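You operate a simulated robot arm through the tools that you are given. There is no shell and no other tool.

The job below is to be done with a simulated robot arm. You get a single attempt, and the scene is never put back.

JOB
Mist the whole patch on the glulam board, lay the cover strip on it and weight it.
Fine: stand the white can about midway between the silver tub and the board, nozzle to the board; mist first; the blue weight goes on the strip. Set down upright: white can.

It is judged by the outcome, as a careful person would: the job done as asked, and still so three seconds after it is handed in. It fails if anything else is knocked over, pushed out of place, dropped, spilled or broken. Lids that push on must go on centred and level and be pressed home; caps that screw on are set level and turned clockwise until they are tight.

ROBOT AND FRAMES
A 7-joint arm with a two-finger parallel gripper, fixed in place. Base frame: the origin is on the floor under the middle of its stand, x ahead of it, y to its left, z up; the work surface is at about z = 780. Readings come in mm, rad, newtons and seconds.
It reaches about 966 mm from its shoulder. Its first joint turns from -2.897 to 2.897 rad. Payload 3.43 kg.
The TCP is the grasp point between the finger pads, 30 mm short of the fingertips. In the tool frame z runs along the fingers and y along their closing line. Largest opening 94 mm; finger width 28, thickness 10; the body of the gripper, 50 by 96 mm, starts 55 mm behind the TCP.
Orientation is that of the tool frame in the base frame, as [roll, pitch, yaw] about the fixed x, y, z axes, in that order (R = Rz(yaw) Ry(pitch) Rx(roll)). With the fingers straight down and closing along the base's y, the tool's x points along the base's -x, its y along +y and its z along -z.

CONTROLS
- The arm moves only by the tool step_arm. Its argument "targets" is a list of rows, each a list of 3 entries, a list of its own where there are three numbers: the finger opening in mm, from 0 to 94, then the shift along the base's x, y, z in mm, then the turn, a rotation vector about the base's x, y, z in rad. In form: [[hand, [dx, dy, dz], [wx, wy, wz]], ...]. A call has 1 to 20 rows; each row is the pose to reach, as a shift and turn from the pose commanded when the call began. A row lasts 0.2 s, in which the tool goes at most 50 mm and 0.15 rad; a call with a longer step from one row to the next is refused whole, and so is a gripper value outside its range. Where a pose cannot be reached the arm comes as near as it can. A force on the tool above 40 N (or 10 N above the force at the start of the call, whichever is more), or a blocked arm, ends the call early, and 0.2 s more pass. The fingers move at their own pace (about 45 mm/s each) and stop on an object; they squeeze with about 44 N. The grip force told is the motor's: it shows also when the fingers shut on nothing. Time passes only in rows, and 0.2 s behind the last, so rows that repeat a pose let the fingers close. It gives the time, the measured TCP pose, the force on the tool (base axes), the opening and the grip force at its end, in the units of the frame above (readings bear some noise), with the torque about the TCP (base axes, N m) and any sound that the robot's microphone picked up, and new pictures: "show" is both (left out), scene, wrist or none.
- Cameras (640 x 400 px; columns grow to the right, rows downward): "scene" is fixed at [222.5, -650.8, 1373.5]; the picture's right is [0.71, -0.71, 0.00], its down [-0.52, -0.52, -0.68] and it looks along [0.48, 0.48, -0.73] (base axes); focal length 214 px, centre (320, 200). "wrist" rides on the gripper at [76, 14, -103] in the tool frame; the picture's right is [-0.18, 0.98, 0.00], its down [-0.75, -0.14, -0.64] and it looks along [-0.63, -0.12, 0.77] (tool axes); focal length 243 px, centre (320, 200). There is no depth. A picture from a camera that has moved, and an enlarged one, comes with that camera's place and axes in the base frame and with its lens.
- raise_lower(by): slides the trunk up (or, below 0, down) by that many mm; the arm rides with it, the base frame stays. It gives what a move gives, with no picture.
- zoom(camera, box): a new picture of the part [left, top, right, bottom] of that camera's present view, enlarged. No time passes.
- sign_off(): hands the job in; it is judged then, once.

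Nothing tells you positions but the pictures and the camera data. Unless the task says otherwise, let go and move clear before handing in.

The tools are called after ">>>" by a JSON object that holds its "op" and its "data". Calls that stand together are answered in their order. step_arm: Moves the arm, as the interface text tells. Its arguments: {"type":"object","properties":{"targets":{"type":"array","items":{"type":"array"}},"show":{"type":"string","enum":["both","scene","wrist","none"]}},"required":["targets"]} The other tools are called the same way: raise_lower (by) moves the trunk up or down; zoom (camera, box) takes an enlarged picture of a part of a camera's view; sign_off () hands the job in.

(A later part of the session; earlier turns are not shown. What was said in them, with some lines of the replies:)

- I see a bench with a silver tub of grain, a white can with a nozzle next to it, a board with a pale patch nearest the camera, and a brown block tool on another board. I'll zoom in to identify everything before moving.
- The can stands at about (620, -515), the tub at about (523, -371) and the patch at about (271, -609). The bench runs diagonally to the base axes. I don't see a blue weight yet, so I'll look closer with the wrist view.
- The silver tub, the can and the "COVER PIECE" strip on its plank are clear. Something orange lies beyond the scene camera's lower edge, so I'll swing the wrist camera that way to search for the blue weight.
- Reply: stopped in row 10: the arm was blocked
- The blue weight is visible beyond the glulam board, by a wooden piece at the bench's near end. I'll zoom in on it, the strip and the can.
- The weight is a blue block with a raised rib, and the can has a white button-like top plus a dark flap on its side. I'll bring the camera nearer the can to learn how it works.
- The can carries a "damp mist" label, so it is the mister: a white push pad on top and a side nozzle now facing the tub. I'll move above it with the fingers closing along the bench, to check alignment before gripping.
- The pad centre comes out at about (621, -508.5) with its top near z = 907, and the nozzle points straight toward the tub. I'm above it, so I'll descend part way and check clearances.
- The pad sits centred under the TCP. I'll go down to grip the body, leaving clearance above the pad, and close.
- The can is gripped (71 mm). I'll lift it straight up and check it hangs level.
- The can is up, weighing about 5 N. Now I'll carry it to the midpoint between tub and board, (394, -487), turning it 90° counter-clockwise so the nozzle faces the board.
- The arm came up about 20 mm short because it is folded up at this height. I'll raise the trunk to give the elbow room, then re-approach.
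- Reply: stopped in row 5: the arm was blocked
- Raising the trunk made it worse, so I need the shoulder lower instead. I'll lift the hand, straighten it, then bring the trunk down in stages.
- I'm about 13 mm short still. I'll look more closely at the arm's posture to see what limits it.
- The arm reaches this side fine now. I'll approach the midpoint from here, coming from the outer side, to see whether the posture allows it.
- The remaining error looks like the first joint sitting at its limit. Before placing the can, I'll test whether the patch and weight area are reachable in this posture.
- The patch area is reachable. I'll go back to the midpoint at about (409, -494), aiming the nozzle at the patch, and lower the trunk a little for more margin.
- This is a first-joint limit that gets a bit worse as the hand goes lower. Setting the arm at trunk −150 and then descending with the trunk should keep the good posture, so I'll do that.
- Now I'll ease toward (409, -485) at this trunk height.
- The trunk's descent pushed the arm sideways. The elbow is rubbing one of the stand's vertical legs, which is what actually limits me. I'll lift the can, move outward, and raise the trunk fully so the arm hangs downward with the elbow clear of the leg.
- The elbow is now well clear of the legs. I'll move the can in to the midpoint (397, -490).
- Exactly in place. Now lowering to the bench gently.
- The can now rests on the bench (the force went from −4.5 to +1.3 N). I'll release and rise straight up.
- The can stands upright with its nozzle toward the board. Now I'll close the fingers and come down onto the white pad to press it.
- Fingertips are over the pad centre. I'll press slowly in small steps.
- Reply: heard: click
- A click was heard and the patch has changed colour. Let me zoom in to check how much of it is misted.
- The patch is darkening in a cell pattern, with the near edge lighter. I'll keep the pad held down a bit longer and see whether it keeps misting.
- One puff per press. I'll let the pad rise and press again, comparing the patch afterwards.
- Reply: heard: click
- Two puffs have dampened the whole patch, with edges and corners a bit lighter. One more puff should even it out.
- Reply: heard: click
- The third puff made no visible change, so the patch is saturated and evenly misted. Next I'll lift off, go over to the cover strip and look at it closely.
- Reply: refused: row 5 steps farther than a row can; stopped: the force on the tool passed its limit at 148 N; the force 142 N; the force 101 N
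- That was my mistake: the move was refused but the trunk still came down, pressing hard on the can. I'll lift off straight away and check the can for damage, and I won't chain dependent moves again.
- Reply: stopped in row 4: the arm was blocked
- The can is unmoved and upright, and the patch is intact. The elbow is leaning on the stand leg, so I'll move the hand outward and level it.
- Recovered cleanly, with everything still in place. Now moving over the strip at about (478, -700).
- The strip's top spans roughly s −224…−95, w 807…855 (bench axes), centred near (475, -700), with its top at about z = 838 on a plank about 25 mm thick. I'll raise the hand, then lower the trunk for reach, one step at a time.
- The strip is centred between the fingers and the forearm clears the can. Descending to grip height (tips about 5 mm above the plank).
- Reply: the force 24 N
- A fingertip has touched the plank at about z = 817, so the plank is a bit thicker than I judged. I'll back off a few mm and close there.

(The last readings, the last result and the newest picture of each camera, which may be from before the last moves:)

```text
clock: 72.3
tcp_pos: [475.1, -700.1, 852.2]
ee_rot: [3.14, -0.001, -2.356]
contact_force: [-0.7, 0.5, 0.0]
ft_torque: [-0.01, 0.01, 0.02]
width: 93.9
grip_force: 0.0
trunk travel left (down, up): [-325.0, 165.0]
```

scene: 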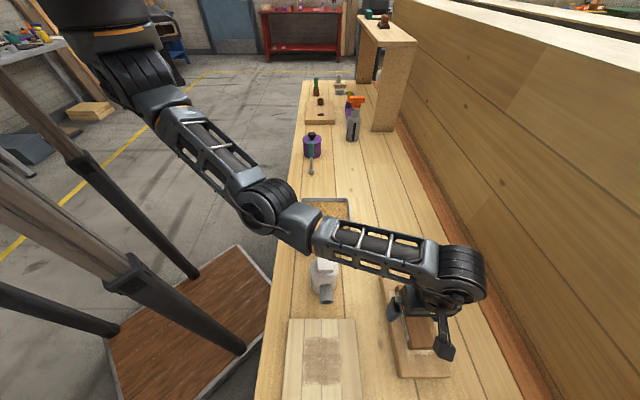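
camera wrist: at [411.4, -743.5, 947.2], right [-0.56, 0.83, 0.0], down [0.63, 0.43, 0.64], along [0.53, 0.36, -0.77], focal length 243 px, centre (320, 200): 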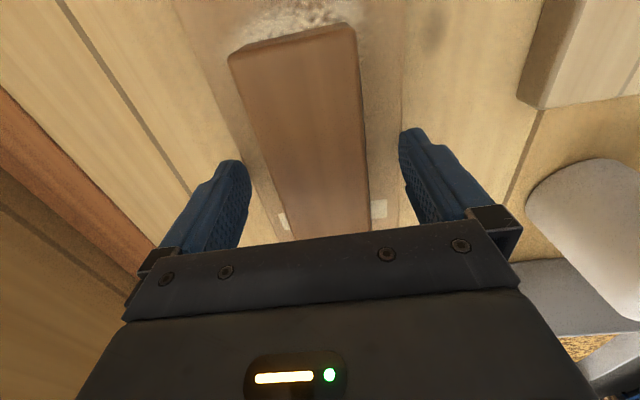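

>>> {"op": "step_arm", "data": {"targets": [[60, [0, 0, -1], [0, 0, 0]], [40, [0, 0, -1], [0, 0, 0]], [30, [0, 0, -1], [0, 0, 0]], [20, [0, 0, -1], [0, 0, 0]], [20, [0, 0, -1], [0, 0, 0]], [20, [0, 0, -1], [0, 0, 0]]]}}

```text
clock: 73.8
tcp_pos: [476.1, -699.2, 850.4]
ee_rot: [3.14, -0.001, -2.356]
contact_force: [0.3, -0.1, 0.2]
ft_torque: [-0.04, 0.0, -0.01]
width: 49.0
grip_force: 43.7
trunk travel left (down, up): [-325.0, 165.0]
camera wrist: at [411.7, -744.1, 952.6], right [-0.56, 0.83, 0.0], down [0.63, 0.43, 0.64], along [0.53, 0.36, -0.77], focal length 243 px, centre (320, 200)
```

scene: 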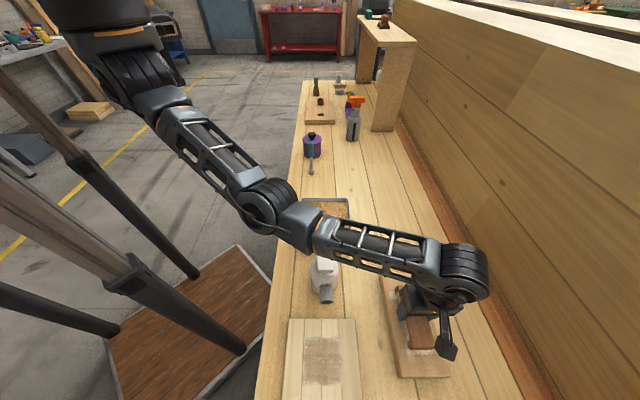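
wrist: 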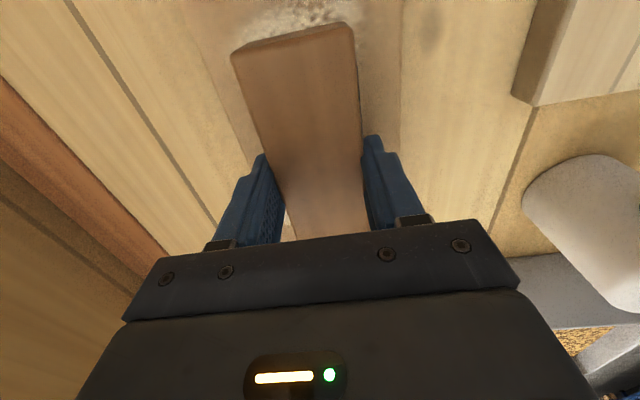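

Gripped at 49 mm. Lifting gently and checking weight.

>>> {"op": "step_arm", "data": {"targets": [[20, [0, 0, 8], [0, 0, 0]], [20, [0, 0, 25], [0, 0, 0]], [20, [0, 0, 50], [0, 0, 0]], [20, [0, 0, 80], [0, 0, 0]], [20, [0, 0, 100], [0, 0, 0]], [20, [0, 0, 100], [0, 0, 0]]]}}

```text
clock: 75.2
tcp_pos: [475.5, -698.9, 950.9]
ee_rot: [3.141, -0.001, -2.356]
contact_force: [-0.8, 0.6, -0.7]
ft_torque: [-0.01, -0.01, 0.02]
width: 49.1
grip_force: 44.4
trunk travel left (down, up): [-325.0, 165.0]
camera wrist: at [412.7, -743.5, 1052.5], right [-0.56, 0.83, 0.0], down [0.63, 0.43, 0.64], along [0.53, 0.36, -0.77], focal length 243 px, centre (320, 200)
```

scene: 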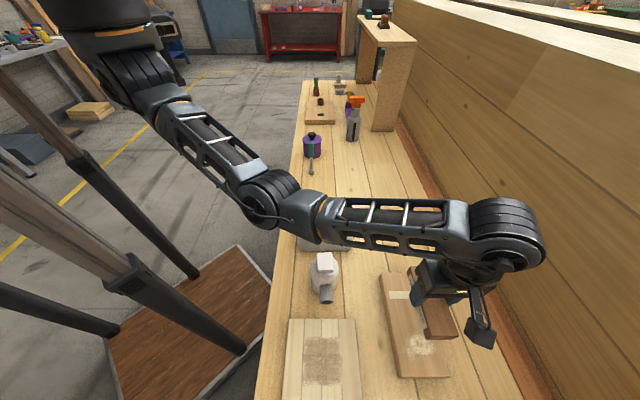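
wrist: 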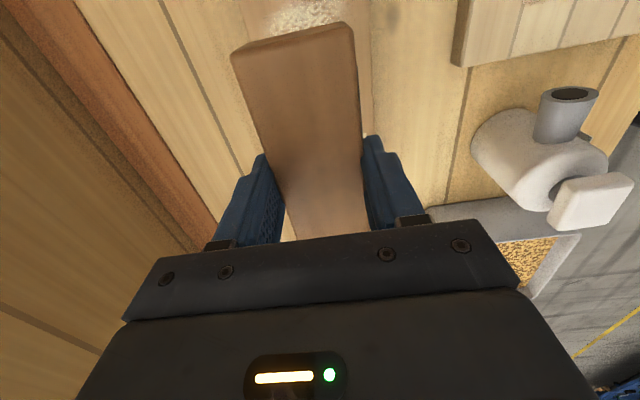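

The strip is up and level. I'll raise the trunk 100 mm for elbow room, then carry the strip over the patch at about (271, -609).

>>> {"op": "raise_lower", "data": {"by": 100}}

```text
clock: 76.5
tcp_pos: [475.4, -698.8, 1048.9]
ee_rot: [3.141, -0.002, -2.357]
contact_force: [0.0, -0.3, -1.5]
ft_torque: [0.02, 0.03, -0.02]
width: 48.9
grip_force: 44.1
trunk travel left (down, up): [-425.0, 65.0]
```

>>> {"op": "step_arm", "data": {"targets": [[20, [-34, 15, 0], [0, 0, 0]], [20, [-70, 30, 0], [0, 0, 0]], [20, [-106, 46, -15], [0, 0, 0]], [20, [-140, 61, -30], [0, 0, 0]], [20, [-175, 76, -50], [0, 0, 0]], [20, [-204, 89, -70], [0, 0, 0]], [20, [-205, 89, -100], [0, 0, 0]], [20, [-205, 89, -100], [0, 0, 0]]]}}

```text
clock: 78.3
tcp_pos: [270.3, -610.1, 949.7]
ee_rot: [3.141, -0.001, -2.355]
contact_force: [0.0, 0.3, -0.6]
ft_torque: [0.05, 0.03, 0.01]
width: 49.1
grip_force: 43.5
trunk travel left (down, up): [-425.0, 65.0]
camera wrist: at [206.9, -654.8, 1052.8], right [-0.56, 0.83, 0.0], down [0.63, 0.43, 0.64], along [0.53, 0.36, -0.77], focal length 243 px, centre (320, 200)
```

scene: 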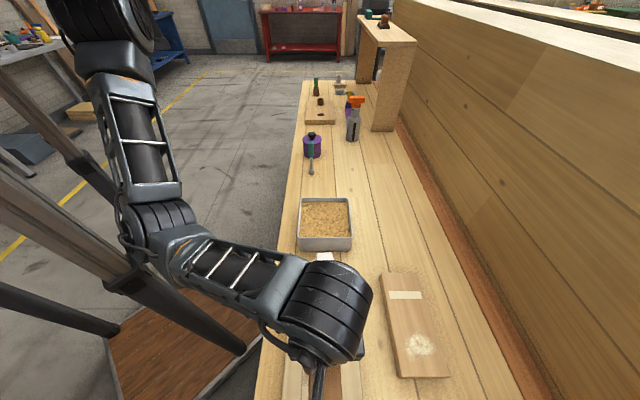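
wrist: 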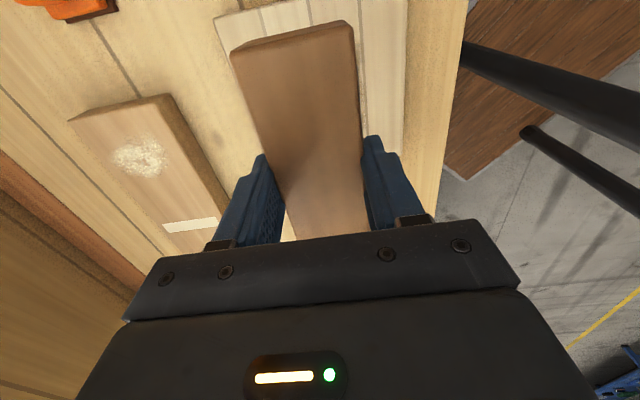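

Directly over the patch. Lowering in stages, feeling for contact.

>>> {"op": "step_arm", "data": {"targets": [[20, [0, 0, -30], [0, 0, 0]], [20, [0, 0, -55], [0, 0, 0]], [20, [0, 0, -75], [0, 0, 0]], [20, [0, 0, -84], [0, 0, 0]], [20, [0, 0, -84], [0, 0, 0]]]}}

```text
clock: 79.5
tcp_pos: [271.1, -609.8, 865.0]
ee_rot: [3.141, -0.001, -2.357]
contact_force: [0.9, 0.0, 0.4]
ft_torque: [-0.01, -0.04, -0.01]
width: 48.9
grip_force: 43.7
trunk travel left (down, up): [-425.0, 65.0]
camera wrist: at [207.3, -654.5, 968.0], right [-0.56, 0.83, 0.0], down [0.63, 0.43, 0.64], along [0.53, 0.36, -0.77], focal length 243 px, centre (320, 200)
```

scene: 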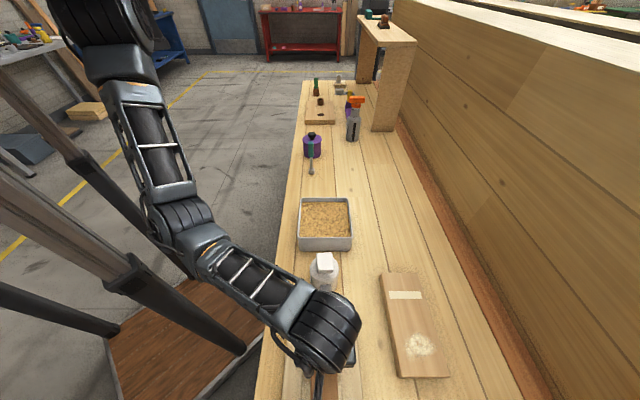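
wrist: 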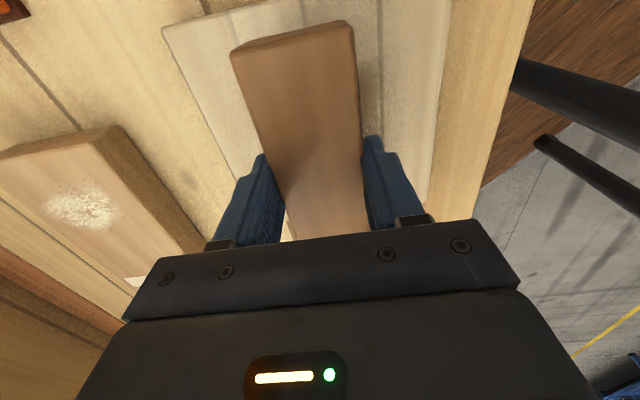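

>>> {"op": "step_arm", "data": {"targets": [[20, [0, 0, -4], [0, 0, 0]], [20, [0, 0, -8], [0, 0, 0]], [20, [0, 0, -10], [0, 0, 0]], [20, [0, 0, -10], [0, 0, 0]]], "show": "wrist"}}

```text
clock: 80.5
tcp_pos: [269.4, -609.1, 855.8]
ee_rot: [-3.141, -0.002, -2.355]
contact_force: [-0.6, -0.1, -0.5]
ft_torque: [-0.03, -0.04, -0.01]
width: 49.2
grip_force: 44.0
trunk travel left (down, up): [-425.0, 65.0]
camera wrist: at [207.5, -654.1, 958.0], right [-0.56, 0.83, 0.0], down [0.63, 0.43, 0.64], along [0.53, 0.36, -0.77], focal length 243 px, centre (320, 200)
```

wrist: 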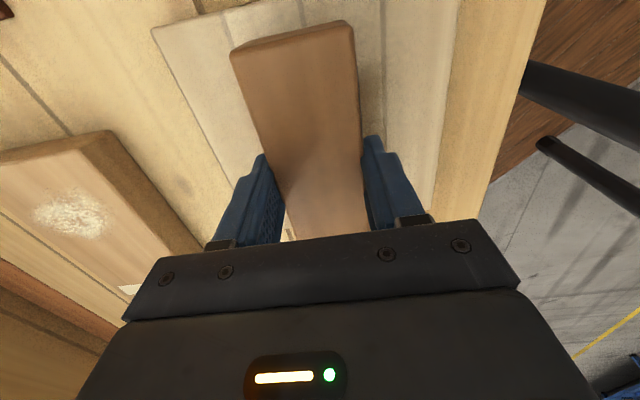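

>>> {"op": "step_arm", "data": {"targets": [[20, [0, 0, -2], [0, 0, 0]], [20, [0, 0, -4], [0, 0, 0]], [20, [0, 0, -5], [0, 0, 0]]], "show": "none"}}

```text
clock: 81.3
tcp_pos: [271.2, -609.8, 850.7]
ee_rot: [-3.142, -0.001, -2.356]
contact_force: [0.5, 0.1, 0.3]
ft_torque: [0.01, 0.04, 0.01]
width: 48.9
grip_force: 43.8
trunk travel left (down, up): [-425.0, 65.0]
```

>>> {"op": "step_arm", "data": {"targets": [[20, [0, 0, -1], [0, 0, 0]], [20, [0, 0, -2], [0, 0, 0]], [20, [0, 0, -3], [0, 0, 0]]], "show": "none"}}

```text
clock: 82.1
tcp_pos: [271.0, -610.0, 848.1]
ee_rot: [3.141, -0.002, -2.358]
contact_force: [-0.9, 1.0, -1.0]
ft_torque: [-0.02, 0.0, 0.03]
width: 48.8
grip_force: 44.2
trunk travel left (down, up): [-425.0, 65.0]
```

>>> {"op": "step_arm", "data": {"targets": [[20, [0, 0, -1], [0, 0, 0]], [20, [0, 0, -2], [0, 0, 0]], [20, [0, 0, -3], [0, 0, 0]]], "show": "none"}}

```text
clock: 82.9
tcp_pos: [270.3, -610.5, 845.2]
ee_rot: [-3.14, -0.002, -2.356]
contact_force: [0.3, -0.6, -0.2]
ft_torque: [0.04, 0.01, 0.0]
width: 48.9
grip_force: 44.1
trunk travel left (down, up): [-425.0, 65.0]
```

>>> {"op": "step_arm", "data": {"targets": [[20, [0, 0, -1], [0, 0, 0]], [20, [0, 0, -2], [0, 0, 0]], [20, [0, 0, -3], [0, 0, 0]]], "show": "wrist"}}

```text
clock: 83.7
tcp_pos: [270.5, -609.5, 842.0]
ee_rot: [3.139, 0.001, -2.358]
contact_force: [-0.7, 0.4, -0.2]
ft_torque: [0.01, -0.03, 0.0]
width: 49.1
grip_force: 44.1
trunk travel left (down, up): [-425.0, 65.0]
camera wrist: at [207.7, -654.1, 944.3], right [-0.56, 0.83, 0.0], down [0.63, 0.43, 0.64], along [0.53, 0.36, -0.77], focal length 243 px, centre (320, 200)
```

wrist: 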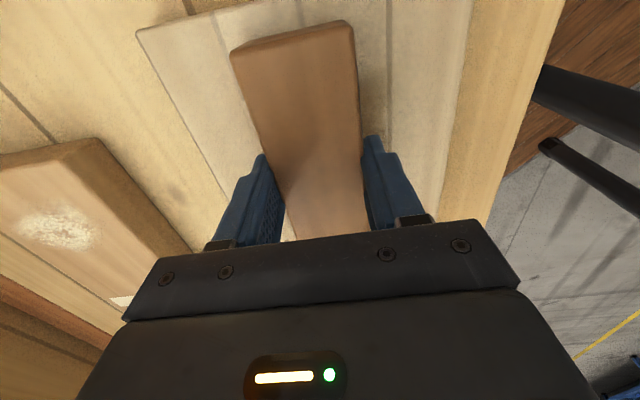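

>>> {"op": "step_arm", "data": {"targets": [[20, [0, 0, -1], [0, 0, 0]], [20, [0, 0, -2], [0, 0, 0]], [20, [0, 0, -3], [0, 0, 0]]], "show": "none"}}

```text
clock: 84.5
tcp_pos: [271.9, -611.4, 839.5]
ee_rot: [-3.141, -0.002, -2.358]
contact_force: [0.8, 2.5, 9.7]
ft_torque: [0.52, -0.42, 0.1]
width: 49.1
grip_force: 44.6
trunk travel left (down, up): [-425.0, 65.0]
```

Contact, felt at the can-side end of the strip first. I'll ease down about 1 mm more so it beds flat, then release.

>>> {"op": "step_arm", "data": {"targets": [[20, [0, 0, -1], [0, 0, 0]], [20, [0, 0, -1], [0, 0, 0]]], "show": "none"}}

```text
clock: 85.1
tcp_pos: [271.3, -610.8, 839.5]
ee_rot: [-3.14, -0.005, -2.356]
contact_force: [-1.6, 2.9, 24.7]
ft_torque: [0.84, -0.5, 0.03]
width: 49.2
grip_force: 43.9
trunk travel left (down, up): [-425.0, 65.0]
```

>>> {"op": "step_arm", "data": {"targets": [[60, [0, 0, 0.5], [0, 0, 0]], [75, [0, 0, 1], [0, 0, 0]], [94, [0, 0, 2], [0, 0, 0]], [94, [0, 0, 2], [0, 0, 0]]], "show": "wrist"}}

```text
clock: 86.1
tcp_pos: [270.6, -610.6, 840.0]
ee_rot: [3.139, 0.0, -2.358]
contact_force: [0.4, 0.6, -0.2]
ft_torque: [0.0, 0.0, -0.01]
width: 94.3
grip_force: 0.0
trunk travel left (down, up): [-425.0, 65.0]
camera wrist: at [207.5, -654.6, 941.8], right [-0.56, 0.83, 0.0], down [0.63, 0.43, 0.64], along [0.53, 0.36, -0.77], focal length 243 px, centre (320, 200)
```

wrist: 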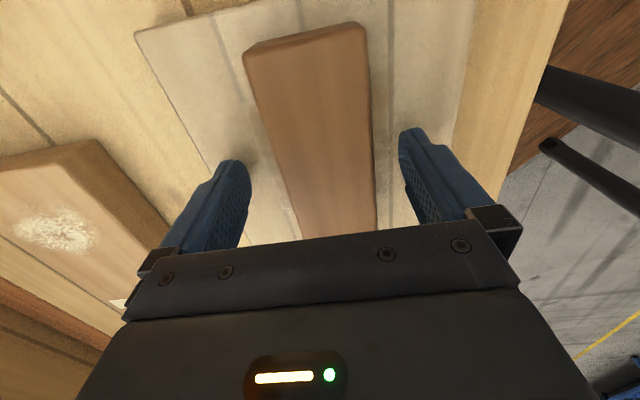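

Released. Rising straight up to inspect the strip's seat on the patch.

>>> {"op": "step_arm", "data": {"targets": [[94, [0, 0, 15], [0, 0, 0]], [94, [0, 0, 40], [0, 0, 0]], [94, [0, 0, 80], [0, 0, 0]], [94, [0, 0, 120], [0, 0, 0]], [94, [0, 0, 160], [0, 0, 0]], [94, [0, 0, 160], [0, 0, 0]]]}}

```text
clock: 87.7
tcp_pos: [300.5, -609.3, 999.8]
ee_rot: [3.138, 0.002, -2.307]
contact_force: [-0.6, 0.3, 0.3]
ft_torque: [0.0, 0.0, 0.01]
width: 93.8
grip_force: 0.2
trunk travel left (down, up): [-425.0, 65.0]
stopped in row 6: the arm was blocked; the commanded pose is now the measured one
camera wrist: at [239.2, -657.6, 1101.5], right [-0.6, 0.8, 0.0], down [0.61, 0.46, 0.64], along [0.51, 0.39, -0.77], focal length 243 px, centre (320, 200)
```

scene: 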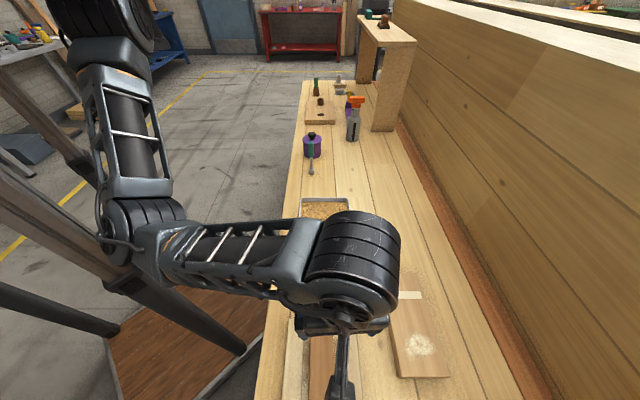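
wrist: 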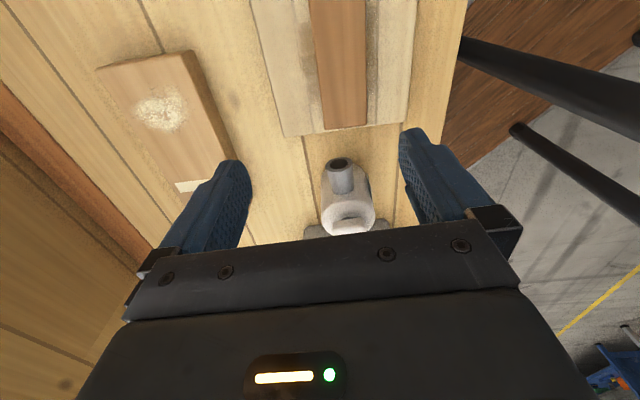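

>>> {"op": "zoom", "data": {"camera": "wrist", "box": [280, 120, 420, 240]}}

>>> {"op": "zoom", "data": {"camera": "wrist", "box": [230, 0, 450, 150]}}

```text
3.33 times, centred on (350, 180) of wrist
camera zoom: at [239.2, -657.6, 1101.5], right [-0.6, 0.8, 0.0], down [0.61, 0.46, 0.64], along [0.51, 0.39, -0.77], focal length 809 px, centre (220, 267)
```

zoom: 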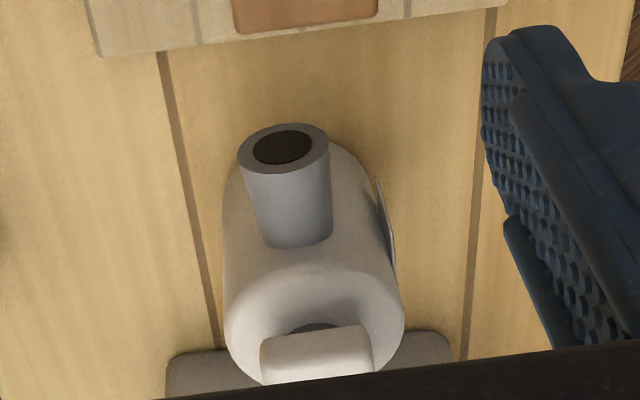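

```text
2.67 times, centred on (340, 75) of wrist
camera zoom: at [239.2, -657.6, 1101.5], right [-0.6, 0.8, 0.0], down [0.61, 0.46, 0.64], along [0.51, 0.39, -0.77], focal length 647 px, centre (267, 533)
```

zoom: 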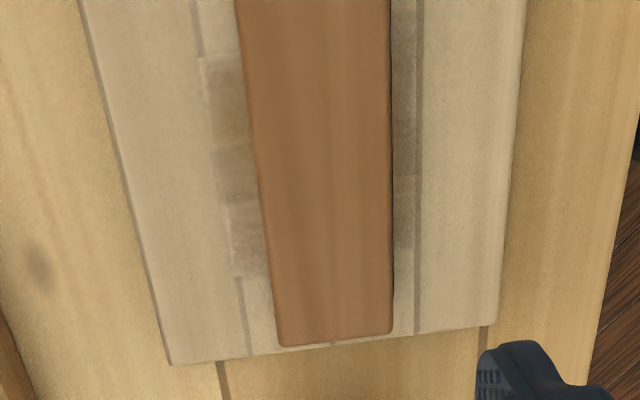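

The strip sits centred on the patch and parallel to the board, and the can is intact. Now I'll go look at the blue weight beyond the board, keeping the arm extended to stay off the stand leg.

>>> {"op": "step_arm", "data": {"targets": [[94, [-10, -30, 0], [0, 0, -0.02]], [94, [-30, -60, 10], [0, 0, -0.049]], [94, [-60, -80, 20], [0, 0, -0.049]], [94, [-95, -85, 20], [0, 0, -0.049]], [94, [-125, -75, 20], [0, 0, -0.049]], [94, [-145, -65, 20], [0, 0, -0.049]], [94, [-145, -65, 20], [0, 0, -0.049]]]}}

```text
clock: 89.3
tcp_pos: [153.8, -676.6, 1020.1]
ee_rot: [3.138, 0.002, -2.36]
contact_force: [0.8, -0.4, 0.3]
ft_torque: [0.04, 0.0, 0.01]
width: 94.1
grip_force: 0.0
trunk travel left (down, up): [-425.0, 65.0]
camera wrist: at [89.7, -721.0, 1122.8], right [-0.56, 0.83, 0.0], down [0.63, 0.43, 0.64], along [0.53, 0.36, -0.77], focal length 243 px, centre (320, 200)
```

scene: 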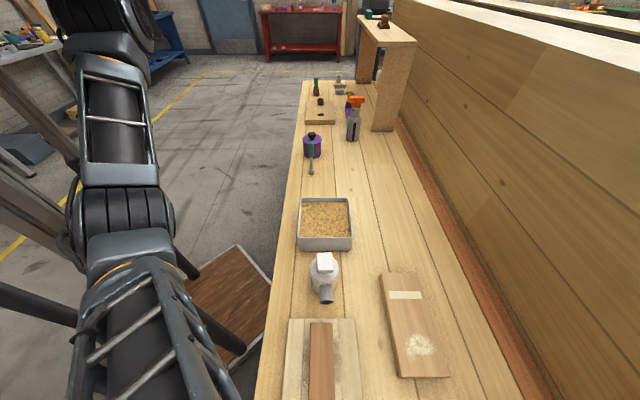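
wrist: 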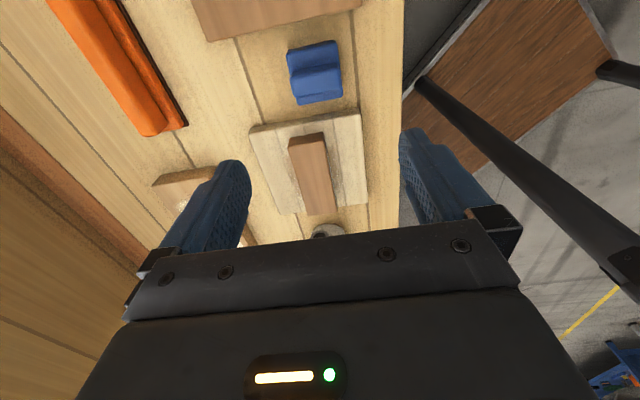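

>>> {"op": "zoom", "data": {"camera": "wrist", "box": [230, 0, 400, 120]}}

>>> {"op": "zoom", "data": {"camera": "wrist", "box": [230, 90, 400, 250]}}

>>> {"op": "zoom", "data": {"camera": "scene", "box": [270, 240, 400, 400]}}

```text
3.33 times, centred on (315, 60) of wrist
camera zoom: at [89.7, -721.0, 1122.8], right [-0.56, 0.83, 0.0], down [0.63, 0.43, 0.64], along [0.53, 0.36, -0.77], focal length 809 px, centre (337, 667)
```

zoom: 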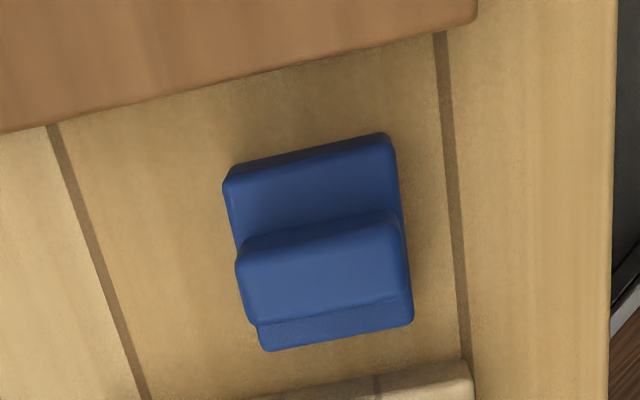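

```text
2.50 times, centred on (315, 170) of wrist
camera zoom: at [89.7, -721.0, 1122.8], right [-0.56, 0.83, 0.0], down [0.63, 0.43, 0.64], along [0.53, 0.36, -0.77], focal length 606 px, centre (332, 275)
```

zoom: 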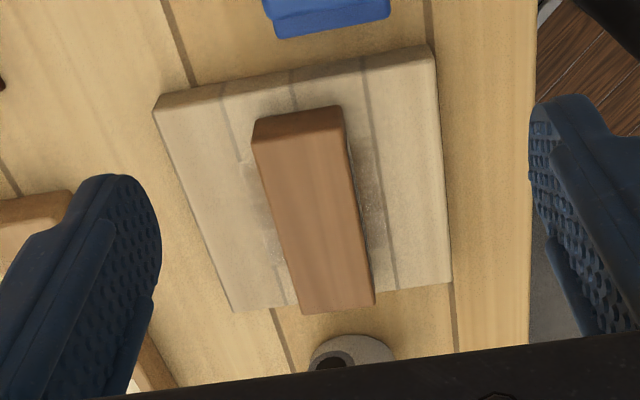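

```text
2.50 times, centred on (335, 320) of scene
camera zoom: at [222.5, -650.8, 1373.5], right [0.71, -0.71, 0.0], down [-0.52, -0.52, -0.68], along [0.48, 0.48, -0.73], focal length 536 px, centre (282, -100)
```

zoom: 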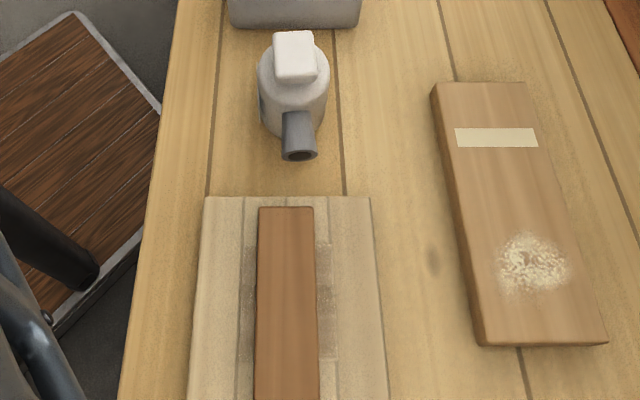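

The blue weight is a block about 57 × 54 mm with a rib across its middle, centred near (154, -683) and standing on the bench between the boards. I'll shift over it and descend part-way to verify.

>>> {"op": "step_arm", "data": {"targets": [[94, [0, -6, -30], [0, 0, 0.004]], [94, [0, -6, -70], [0, 0, 0.004]], [94, [0, -6, -110], [0, 0, 0.004]], [94, [0, -6, -130], [0, 0, 0.004]], [94, [0, -6, -130], [0, 0, 0.004]]]}}

```text
clock: 90.5
tcp_pos: [155.2, -681.7, 889.2]
ee_rot: [3.137, 0.002, -2.352]
contact_force: [0.8, 0.1, 0.6]
ft_torque: [0.0, -0.03, -0.01]
width: 94.2
grip_force: 0.0
trunk travel left (down, up): [-425.0, 65.0]
camera wrist: at [91.1, -726.9, 991.3], right [-0.57, 0.82, 0.0], down [0.63, 0.43, 0.64], along [0.53, 0.37, -0.77], focal length 243 px, centre (320, 200)
```

scene: 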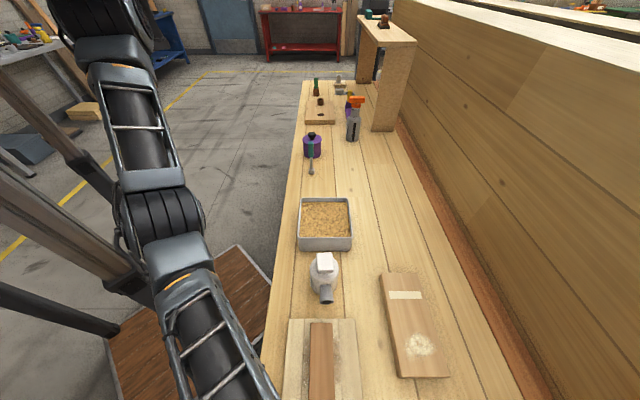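
wrist: 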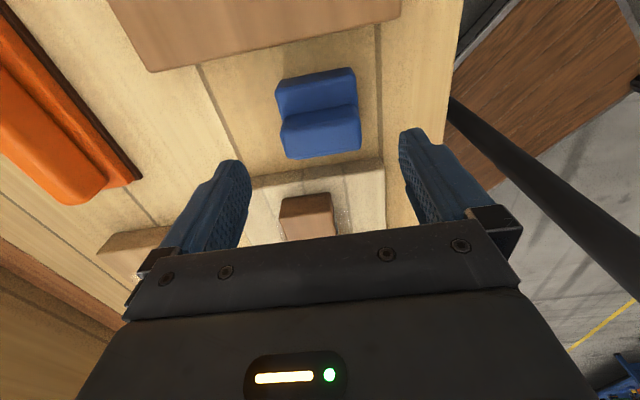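

>>> {"op": "zoom", "data": {"camera": "wrist", "box": [240, 40, 400, 180]}}

```text
2.86 times, centred on (320, 110) of wrist
camera zoom: at [91.1, -726.9, 991.3], right [-0.57, 0.82, 0.0], down [0.63, 0.43, 0.64], along [0.53, 0.37, -0.77], focal length 693 px, centre (320, 457)
```

zoom: 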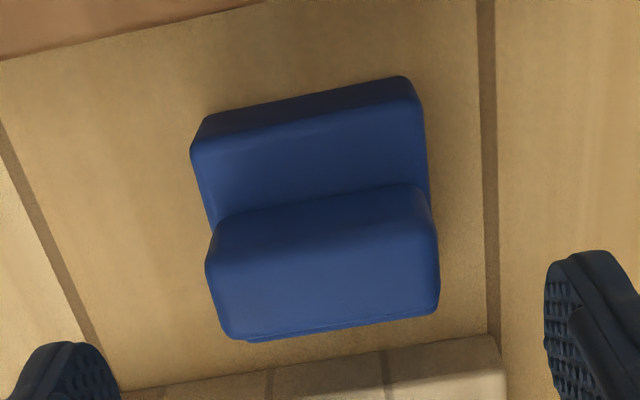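

The rib top comes out at about z = 839 and the weight's centre at (151, -684). I'll fine-adjust and go down to grip its sides low.

>>> {"op": "step_arm", "data": {"targets": [[94, [-4, -2.5, -12], [0, 0, 0]], [94, [-4, -2.5, -30], [0, 0, 0]], [94, [-4, -2.5, -48], [0, 0, 0]], [94, [-4, -2.5, -60], [0, 0, 0]], [94, [-4, -2.5, -66], [0, 0, 0]], [94, [-4, -2.5, -66], [0, 0, 0]]]}}

```text
clock: 91.9
tcp_pos: [150.2, -684.1, 822.8]
ee_rot: [3.139, 0.002, -2.356]
contact_force: [-0.2, 0.3, -0.1]
ft_torque: [0.0, -0.01, 0.01]
width: 94.1
grip_force: 0.2
trunk travel left (down, up): [-425.0, 65.0]
camera wrist: at [86.6, -728.8, 925.5], right [-0.57, 0.82, 0.0], down [0.63, 0.43, 0.64], along [0.53, 0.37, -0.77], focal length 243 px, centre (320, 200)
```

scene: 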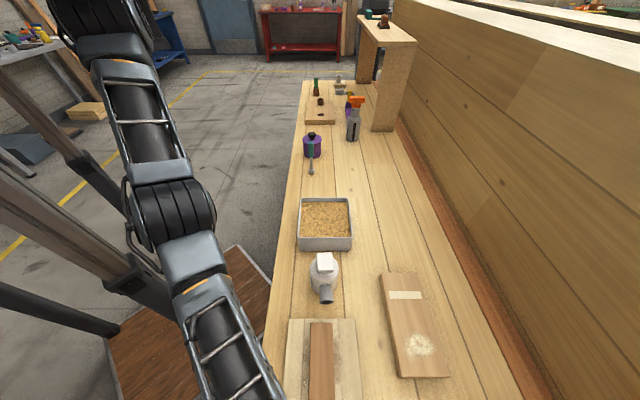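
wrist: 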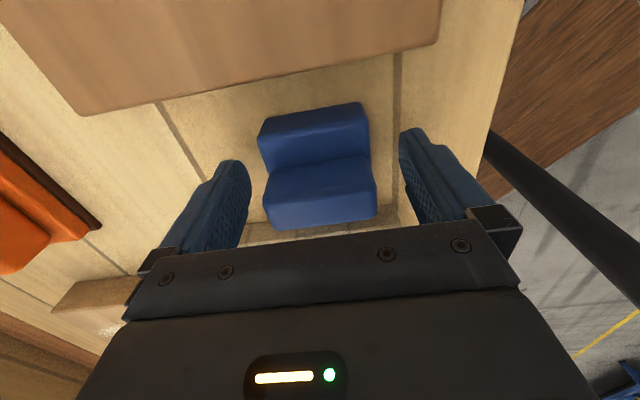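

Aligned. Closing on the weight.

>>> {"op": "step_arm", "data": {"targets": [[70, [0, 0, 0], [0, 0, 0]], [50, [0, 0, 0], [0, 0, 0]], [35, [0, 0, 0], [0, 0, 0]], [25, [0, 0, 0], [0, 0, 0]], [25, [0, 0, 0], [0, 0, 0]], [25, [0, 0, 0], [0, 0, 0]]], "show": "wrist"}}

```text
clock: 93.3
tcp_pos: [149.6, -683.9, 823.4]
ee_rot: [3.138, 0.002, -2.354]
contact_force: [1.1, -1.4, -0.1]
ft_torque: [-0.15, -0.16, -0.01]
width: 60.1
grip_force: 44.0
trunk travel left (down, up): [-425.0, 65.0]
camera wrist: at [86.7, -728.8, 925.5], right [-0.57, 0.82, 0.0], down [0.63, 0.43, 0.64], along [0.53, 0.37, -0.77], focal length 243 px, centre (320, 200)
```

wrist: 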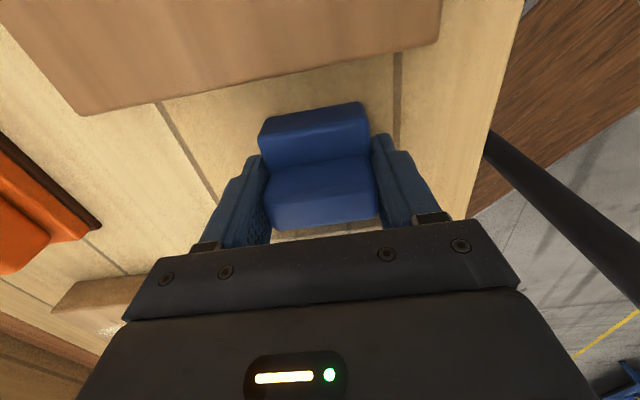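

Gripped at 60 mm. Lifting slowly to check the load.

>>> {"op": "step_arm", "data": {"targets": [[25, [0, 0, 3], [0, 0, 0]], [25, [0, 0, 8], [0, 0, 0]], [25, [0, 0, 20], [0, 0, 0]], [25, [0, 0, 40], [0, 0, 0]], [25, [0, 0, 60], [0, 0, 0]], [25, [0, 0, 80], [0, 0, 0]], [25, [0, 0, 80], [0, 0, 0]]]}}

```text
clock: 94.9
tcp_pos: [148.7, -683.8, 903.7]
ee_rot: [3.137, 0.003, -2.354]
contact_force: [-1.0, 0.1, -4.6]
ft_torque: [-0.05, 0.03, -0.03]
width: 60.1
grip_force: 43.6
trunk travel left (down, up): [-425.0, 65.0]
camera wrist: at [85.9, -728.2, 1005.2], right [-0.57, 0.82, 0.0], down [0.63, 0.43, 0.64], along [0.53, 0.37, -0.77], focal length 243 px, centre (320, 200)
```

scene: 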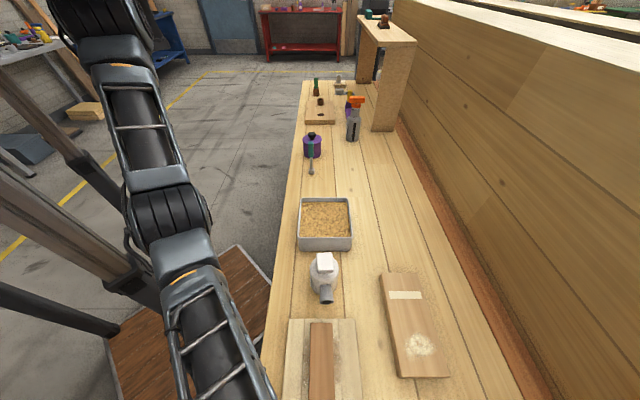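
wrist: 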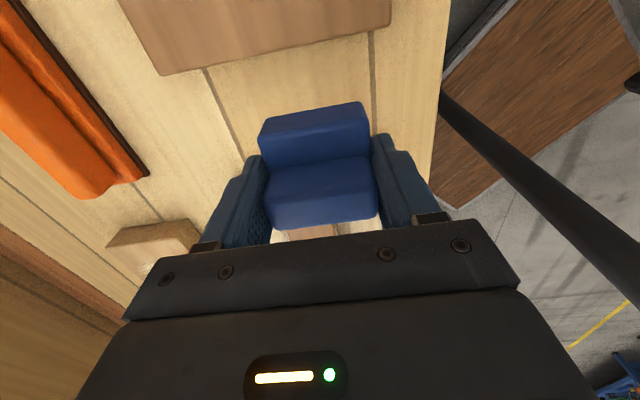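

It weighs about 5 N and is held firmly. Carrying it over the strip's centre at (269, -608).

>>> {"op": "step_arm", "data": {"targets": [[25, [24, 15, 5], [0, 0, -0.002]], [25, [50, 31, 10], [0, 0, -0.002]], [25, [76, 48, 10], [0, 0, -0.002]], [25, [102, 64, 10], [0, 0, -0.002]], [25, [120, 76, 10], [0, 0, -0.002]], [25, [120, 76, 10], [0, 0, -0.002]]]}}

```text
clock: 96.3
tcp_pos: [271.4, -608.0, 912.5]
ee_rot: [3.138, 0.003, -2.355]
contact_force: [-0.3, -1.2, -4.5]
ft_torque: [-0.05, 0.01, 0.01]
width: 59.9
grip_force: 44.0
trunk travel left (down, up): [-425.0, 65.0]
camera wrist: at [207.2, -651.9, 1015.3], right [-0.56, 0.83, 0.0], down [0.63, 0.43, 0.64], along [0.53, 0.37, -0.77], focal length 243 px, centre (320, 200)
```

scene: 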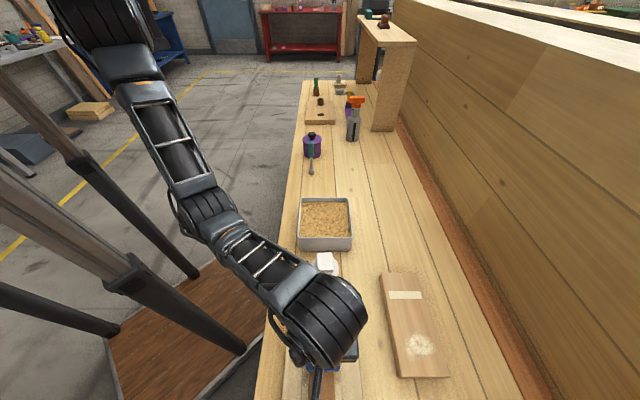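
wrist: 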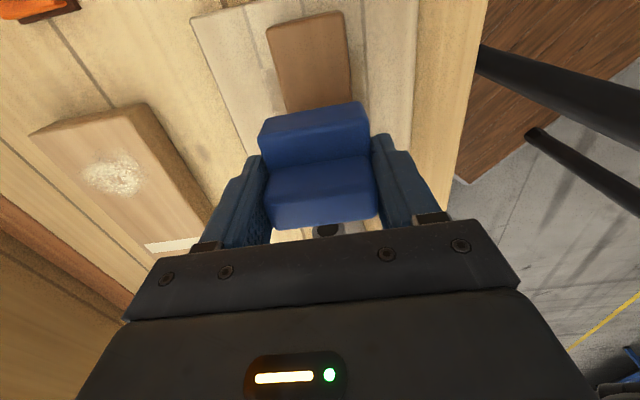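

Over the strip, within 2–3 mm of its centre. Lowering in stages.

>>> {"op": "step_arm", "data": {"targets": [[25, [-2, 0, -12], [0, 0, 0]], [25, [-2, 0, -24], [0, 0, 0]], [25, [-2, 0, -32], [0, 0, 0]], [25, [-2, 0, -35], [0, 0, 0]], [25, [-2, 0, -35], [0, 0, 0]]]}}

```text
clock: 97.5
tcp_pos: [267.3, -607.6, 878.7]
ee_rot: [3.139, 0.003, -2.356]
contact_force: [-0.2, 0.5, -3.9]
ft_torque: [0.03, 0.0, -0.01]
width: 59.6
grip_force: 43.9
trunk travel left (down, up): [-425.0, 65.0]
camera wrist: at [203.8, -652.5, 980.7], right [-0.56, 0.83, 0.0], down [0.63, 0.43, 0.64], along [0.53, 0.37, -0.77], focal length 243 px, centre (320, 200)
```

scene: 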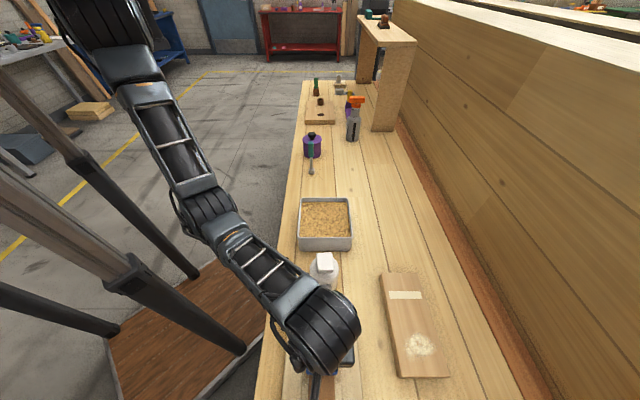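
wrist: 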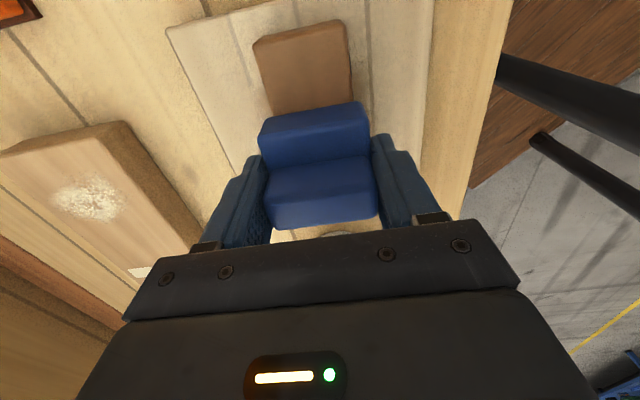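

>>> {"op": "step_arm", "data": {"targets": [[25, [0, 0, -2], [0, 0, 0]], [25, [0, 0, -4], [0, 0, 0]], [25, [0, 0, -5], [0, 0, 0]]], "show": "none"}}

```text
clock: 98.3
tcp_pos: [268.1, -608.9, 877.0]
ee_rot: [3.141, -0.003, -2.359]
contact_force: [-4.2, 8.3, 35.8]
ft_torque: [0.34, -0.14, 0.07]
width: 60.5
grip_force: 44.0
trunk travel left (down, up): [-425.0, 65.0]
```

Firm, flat contact. I'll relax the downward push and then open the fingers.

>>> {"op": "step_arm", "data": {"targets": [[25, [0, 0, 1.5], [0, 0, 0]], [25, [0, 0, 2.5], [0, 0, 0]], [25, [0, 0, 2.5], [0, 0, 0]]], "show": "none"}}

```text
clock: 99.1
tcp_pos: [267.8, -609.6, 877.6]
ee_rot: [3.139, -0.002, -2.358]
contact_force: [-5.8, -8.9, 27.8]
ft_torque: [-0.49, 0.23, 0.0]
width: 59.9
grip_force: 44.0
trunk travel left (down, up): [-425.0, 65.0]
```

>>> {"op": "step_arm", "data": {"targets": [[25, [0, 0, 1], [0, 0, 0]], [25, [0, 0, 1.5], [0, 0, 0]], [25, [0, 0, 1.5], [0, 0, 0]]], "show": "wrist"}}

```text
clock: 99.9
tcp_pos: [267.8, -607.3, 877.4]
ee_rot: [3.135, 0.004, -2.356]
contact_force: [-3.2, -3.5, 11.3]
ft_torque: [-0.63, 0.26, -0.05]
width: 59.9
grip_force: 43.9
trunk travel left (down, up): [-425.0, 65.0]
camera wrist: at [204.7, -652.0, 978.7], right [-0.56, 0.83, 0.01], down [0.63, 0.43, 0.64], along [0.53, 0.37, -0.77], focal length 243 px, centre (320, 200)
```

wrist: 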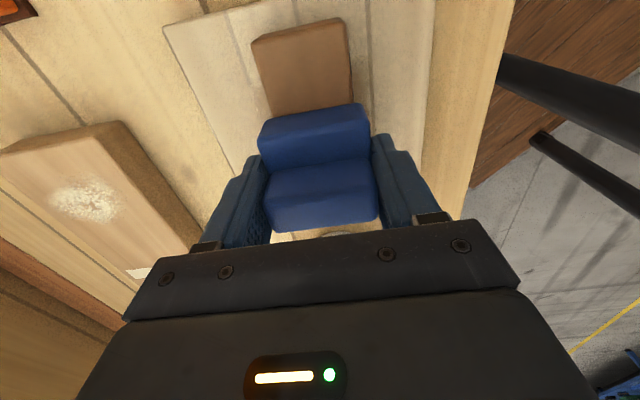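

Contact force is down to about 11 N, so I'll release now.

>>> {"op": "step_arm", "data": {"targets": [[62, [0, 0, 0.5], [0, 0, 0]], [70, [0, 0, 0.5], [0, 0, 0]], [80, [0, 0, 0.5], [0, 0, 0]], [94, [0, 0, 0.5], [0, 0, 0]], [94, [0, 0, 0.5], [0, 0, 0]]], "show": "wrist"}}

```text
clock: 101.1
tcp_pos: [268.0, -608.5, 879.2]
ee_rot: [3.138, 0.003, -2.356]
contact_force: [-0.4, -0.6, 0.3]
ft_torque: [-0.01, 0.0, 0.0]
width: 94.0
grip_force: 0.0
trunk travel left (down, up): [-425.0, 65.0]
camera wrist: at [204.8, -652.7, 980.4], right [-0.56, 0.83, 0.0], down [0.63, 0.43, 0.64], along [0.53, 0.37, -0.77], focal length 243 px, centre (320, 200)
```

wrist: 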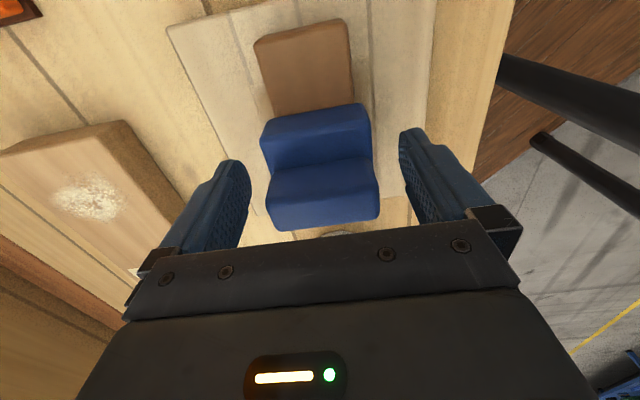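

The weight stands on the strip. I'll rise straight up moderately, then move outward clear of everything.

>>> {"op": "step_arm", "data": {"targets": [[94, [0, 0, 15], [0, 0, 0]], [94, [0, 0, 35], [0, 0, 0]], [94, [0, 0, 60], [0, 0, 0]], [94, [0, 0, 68], [0, 0, 0]]]}}

```text
clock: 102.1
tcp_pos: [267.9, -605.7, 944.3]
ee_rot: [3.137, 0.003, -2.359]
contact_force: [-0.1, -0.5, -0.4]
ft_torque: [-0.02, 0.08, -0.02]
width: 93.8
grip_force: 0.1
trunk travel left (down, up): [-425.0, 65.0]
camera wrist: at [205.0, -650.7, 1046.5], right [-0.56, 0.83, 0.0], down [0.63, 0.43, 0.64], along [0.53, 0.37, -0.77], focal length 243 px, centre (320, 200)
```

scene: 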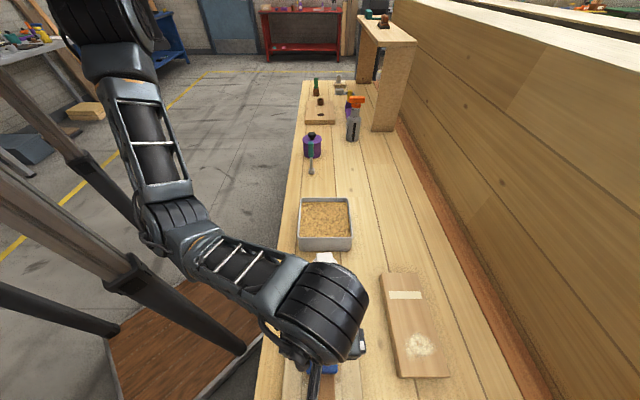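
wrist: 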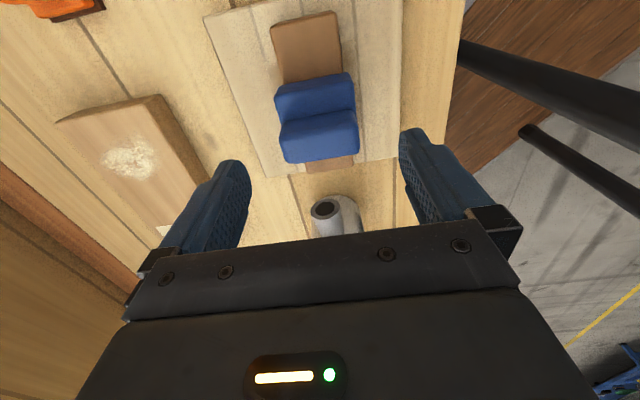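

>>> {"op": "raise_lower", "data": {"by": 60}}

```text
clock: 103.1
tcp_pos: [268.9, -606.0, 1005.1]
ee_rot: [3.138, 0.0, -2.357]
contact_force: [-0.1, -0.2, 0.7]
ft_torque: [0.0, -0.03, 0.0]
width: 94.2
grip_force: 0.1
trunk travel left (down, up): [-485.0, 5.0]
```

>>> {"op": "step_arm", "data": {"targets": [[94, [30, -30, 5], [0, 0, 0]], [94, [65, -60, 10], [0, 0, 0]], [94, [100, -90, 15], [0, 0, 0]], [94, [135, -120, 15], [0, 0, 0]], [94, [170, -140, 15], [0, 0, 0]], [94, [205, -140, 15], [0, 0, 0]], [94, [205, -140, 15], [0, 0, 0]]]}}

```text
clock: 104.7
tcp_pos: [472.6, -731.9, 1025.7]
ee_rot: [3.139, 0.001, -2.354]
contact_force: [-0.1, -0.1, 0.1]
ft_torque: [-0.02, -0.02, 0.01]
width: 94.2
grip_force: 0.0
out of reach, approached as far as the arm can: row 5, 6, 7
trunk travel left (down, up): [-485.0, 5.0]
camera wrist: at [408.2, -776.5, 1127.6], right [-0.56, 0.83, 0.0], down [0.63, 0.43, 0.64], along [0.53, 0.36, -0.77], focal length 243 px, centre (320, 200)
```

scene: 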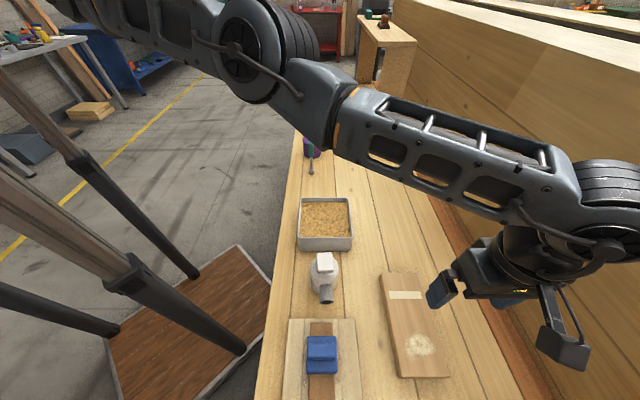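
wrist: 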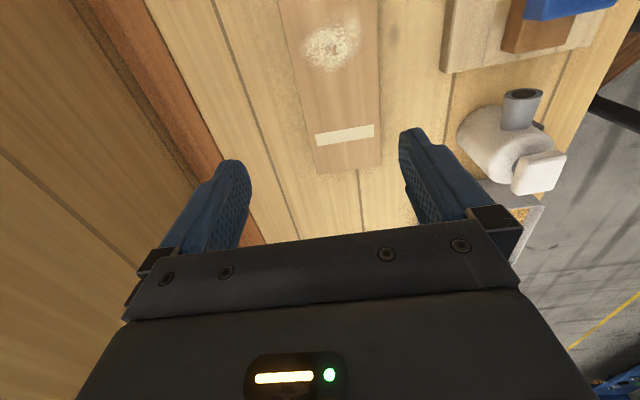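

The scene is in full view now, so I'll inspect the assembly and the can carefully before handing in.

>>> {"op": "zoom", "data": {"camera": "scene", "box": [270, 300, 390, 400]}}

>>> {"op": "zoom", "data": {"camera": "scene", "box": [280, 190, 400, 320]}}

>>> {"op": "zoom", "data": {"camera": "wrist", "box": [430, 0, 620, 210]}}

```text
4.00 times, centred on (330, 350) of scene
camera zoom: at [222.5, -650.8, 1373.5], right [0.71, -0.71, 0.0], down [-0.52, -0.52, -0.68], along [0.48, 0.48, -0.73], focal length 858 px, centre (280, -400)
```

zoom: 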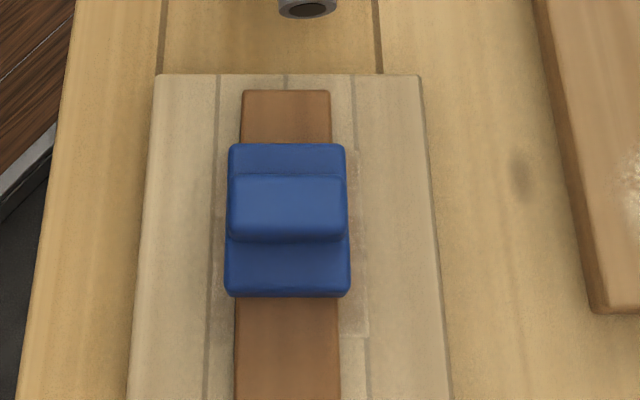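

```text
3.08 times, centred on (340, 255) of scene
camera zoom: at [222.5, -650.8, 1373.5], right [0.71, -0.71, 0.0], down [-0.52, -0.52, -0.68], along [0.48, 0.48, -0.73], focal length 660 px, centre (258, 31)
```

zoom: 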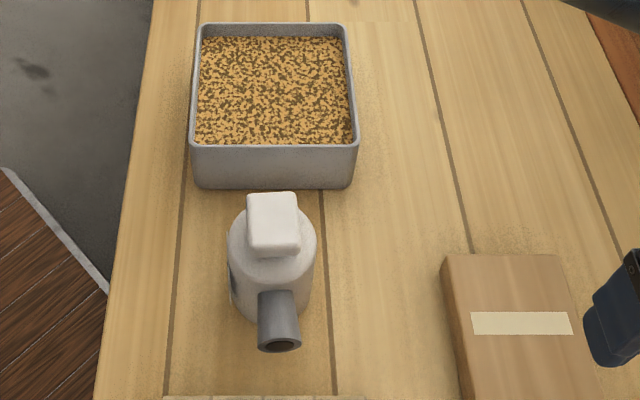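

```text
1.90 times, centred on (525, 105) of wrist
camera zoom: at [408.2, -776.5, 1127.6], right [-0.56, 0.83, 0.0], down [0.63, 0.43, 0.64], along [0.53, 0.36, -0.77], focal length 462 px, centre (-70, 381)
```

zoom: 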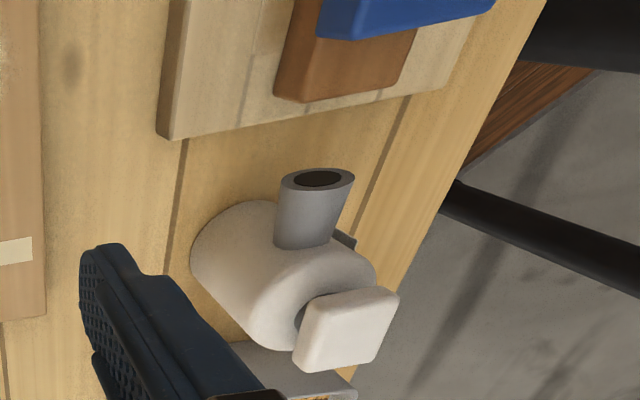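

>>> {"op": "zoom", "data": {"camera": "scene", "box": [296, 330, 352, 390]}}

>>> {"op": "zoom", "data": {"camera": "scene", "box": [280, 60, 420, 180]}}

```text
6.67 times, centred on (324, 360) of scene
camera zoom: at [222.5, -650.8, 1373.5], right [0.71, -0.71, 0.0], down [-0.52, -0.52, -0.68], along [0.48, 0.48, -0.73], focal length 1430 px, centre (293, -867)
```

zoom: 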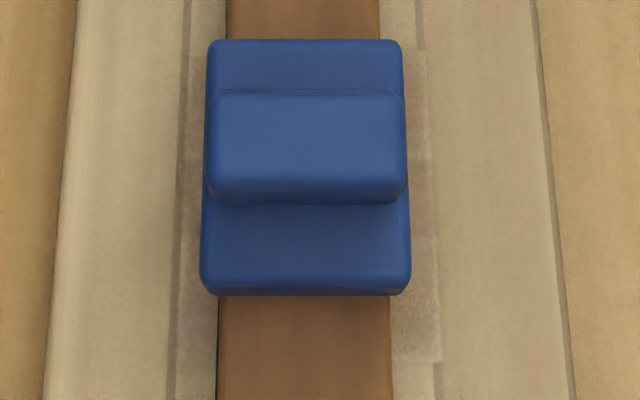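

```text
3.33 times, centred on (350, 120) of scene
camera zoom: at [222.5, -650.8, 1373.5], right [0.71, -0.71, 0.0], down [-0.52, -0.52, -0.68], along [0.48, 0.48, -0.73], focal length 715 px, centre (220, 467)
```

zoom: 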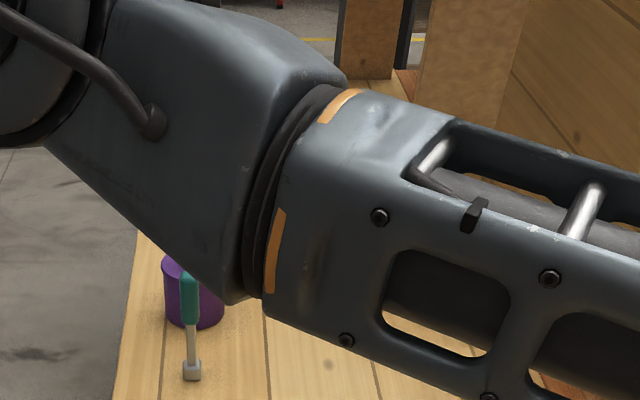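

The end state looks right:
- **Patch:** misted all over before the strip went on. The parts still showing have begun to dry.
- **Strip and weight:** the strip lies centred along the patch, with the blue weight square on top.
- **White can:** upright about midway between the tub and the board, nozzle to the board. It took one accidental hard press but hasn't moved and shows no damage.
- **Everything else:** the tub, plank and board haven't moved, and the gripper is clear.

I'm handing in.

>>> {"op": "sign_off", "data": {}}

```text
The job is handed in.
```

I finished the job and handed it in; I don't have the verdict.

- **Misting:** I pressed the can's pad three times from its stand. The whole patch turned evenly dark by the second press, and the third changed nothing. This was before the strip went on. The strip was down about 23 seconds after the last press. By the final pictures the edges of the patch still showing had started to dry.
- **Strip and weight:** The cover strip lies along the board, centred on the patch to within about 2 mm. It is narrower than the patch (about 49 mm against 82 mm), so a margin shows on both sides. The blue weight sits square on the middle of the strip.
- **White can:** It stands upright about midway between the silver tub and the board, nozzle to the board.

**What went wrong:**
- **Hard press on the can:** After misting, the arm's next move was refused, but the trunk drop I had queued with it still ran. It pressed down on the can with about 148 N. The can did not move, and I saw no damage in close-up pictures.
- **Touch on the plank:** A fingertip touched the plank under the strip at about 23 N while I was picking the strip up.

In the final pictures the tub, plank and board were where they started. The gripper was open and clear when I handed in.
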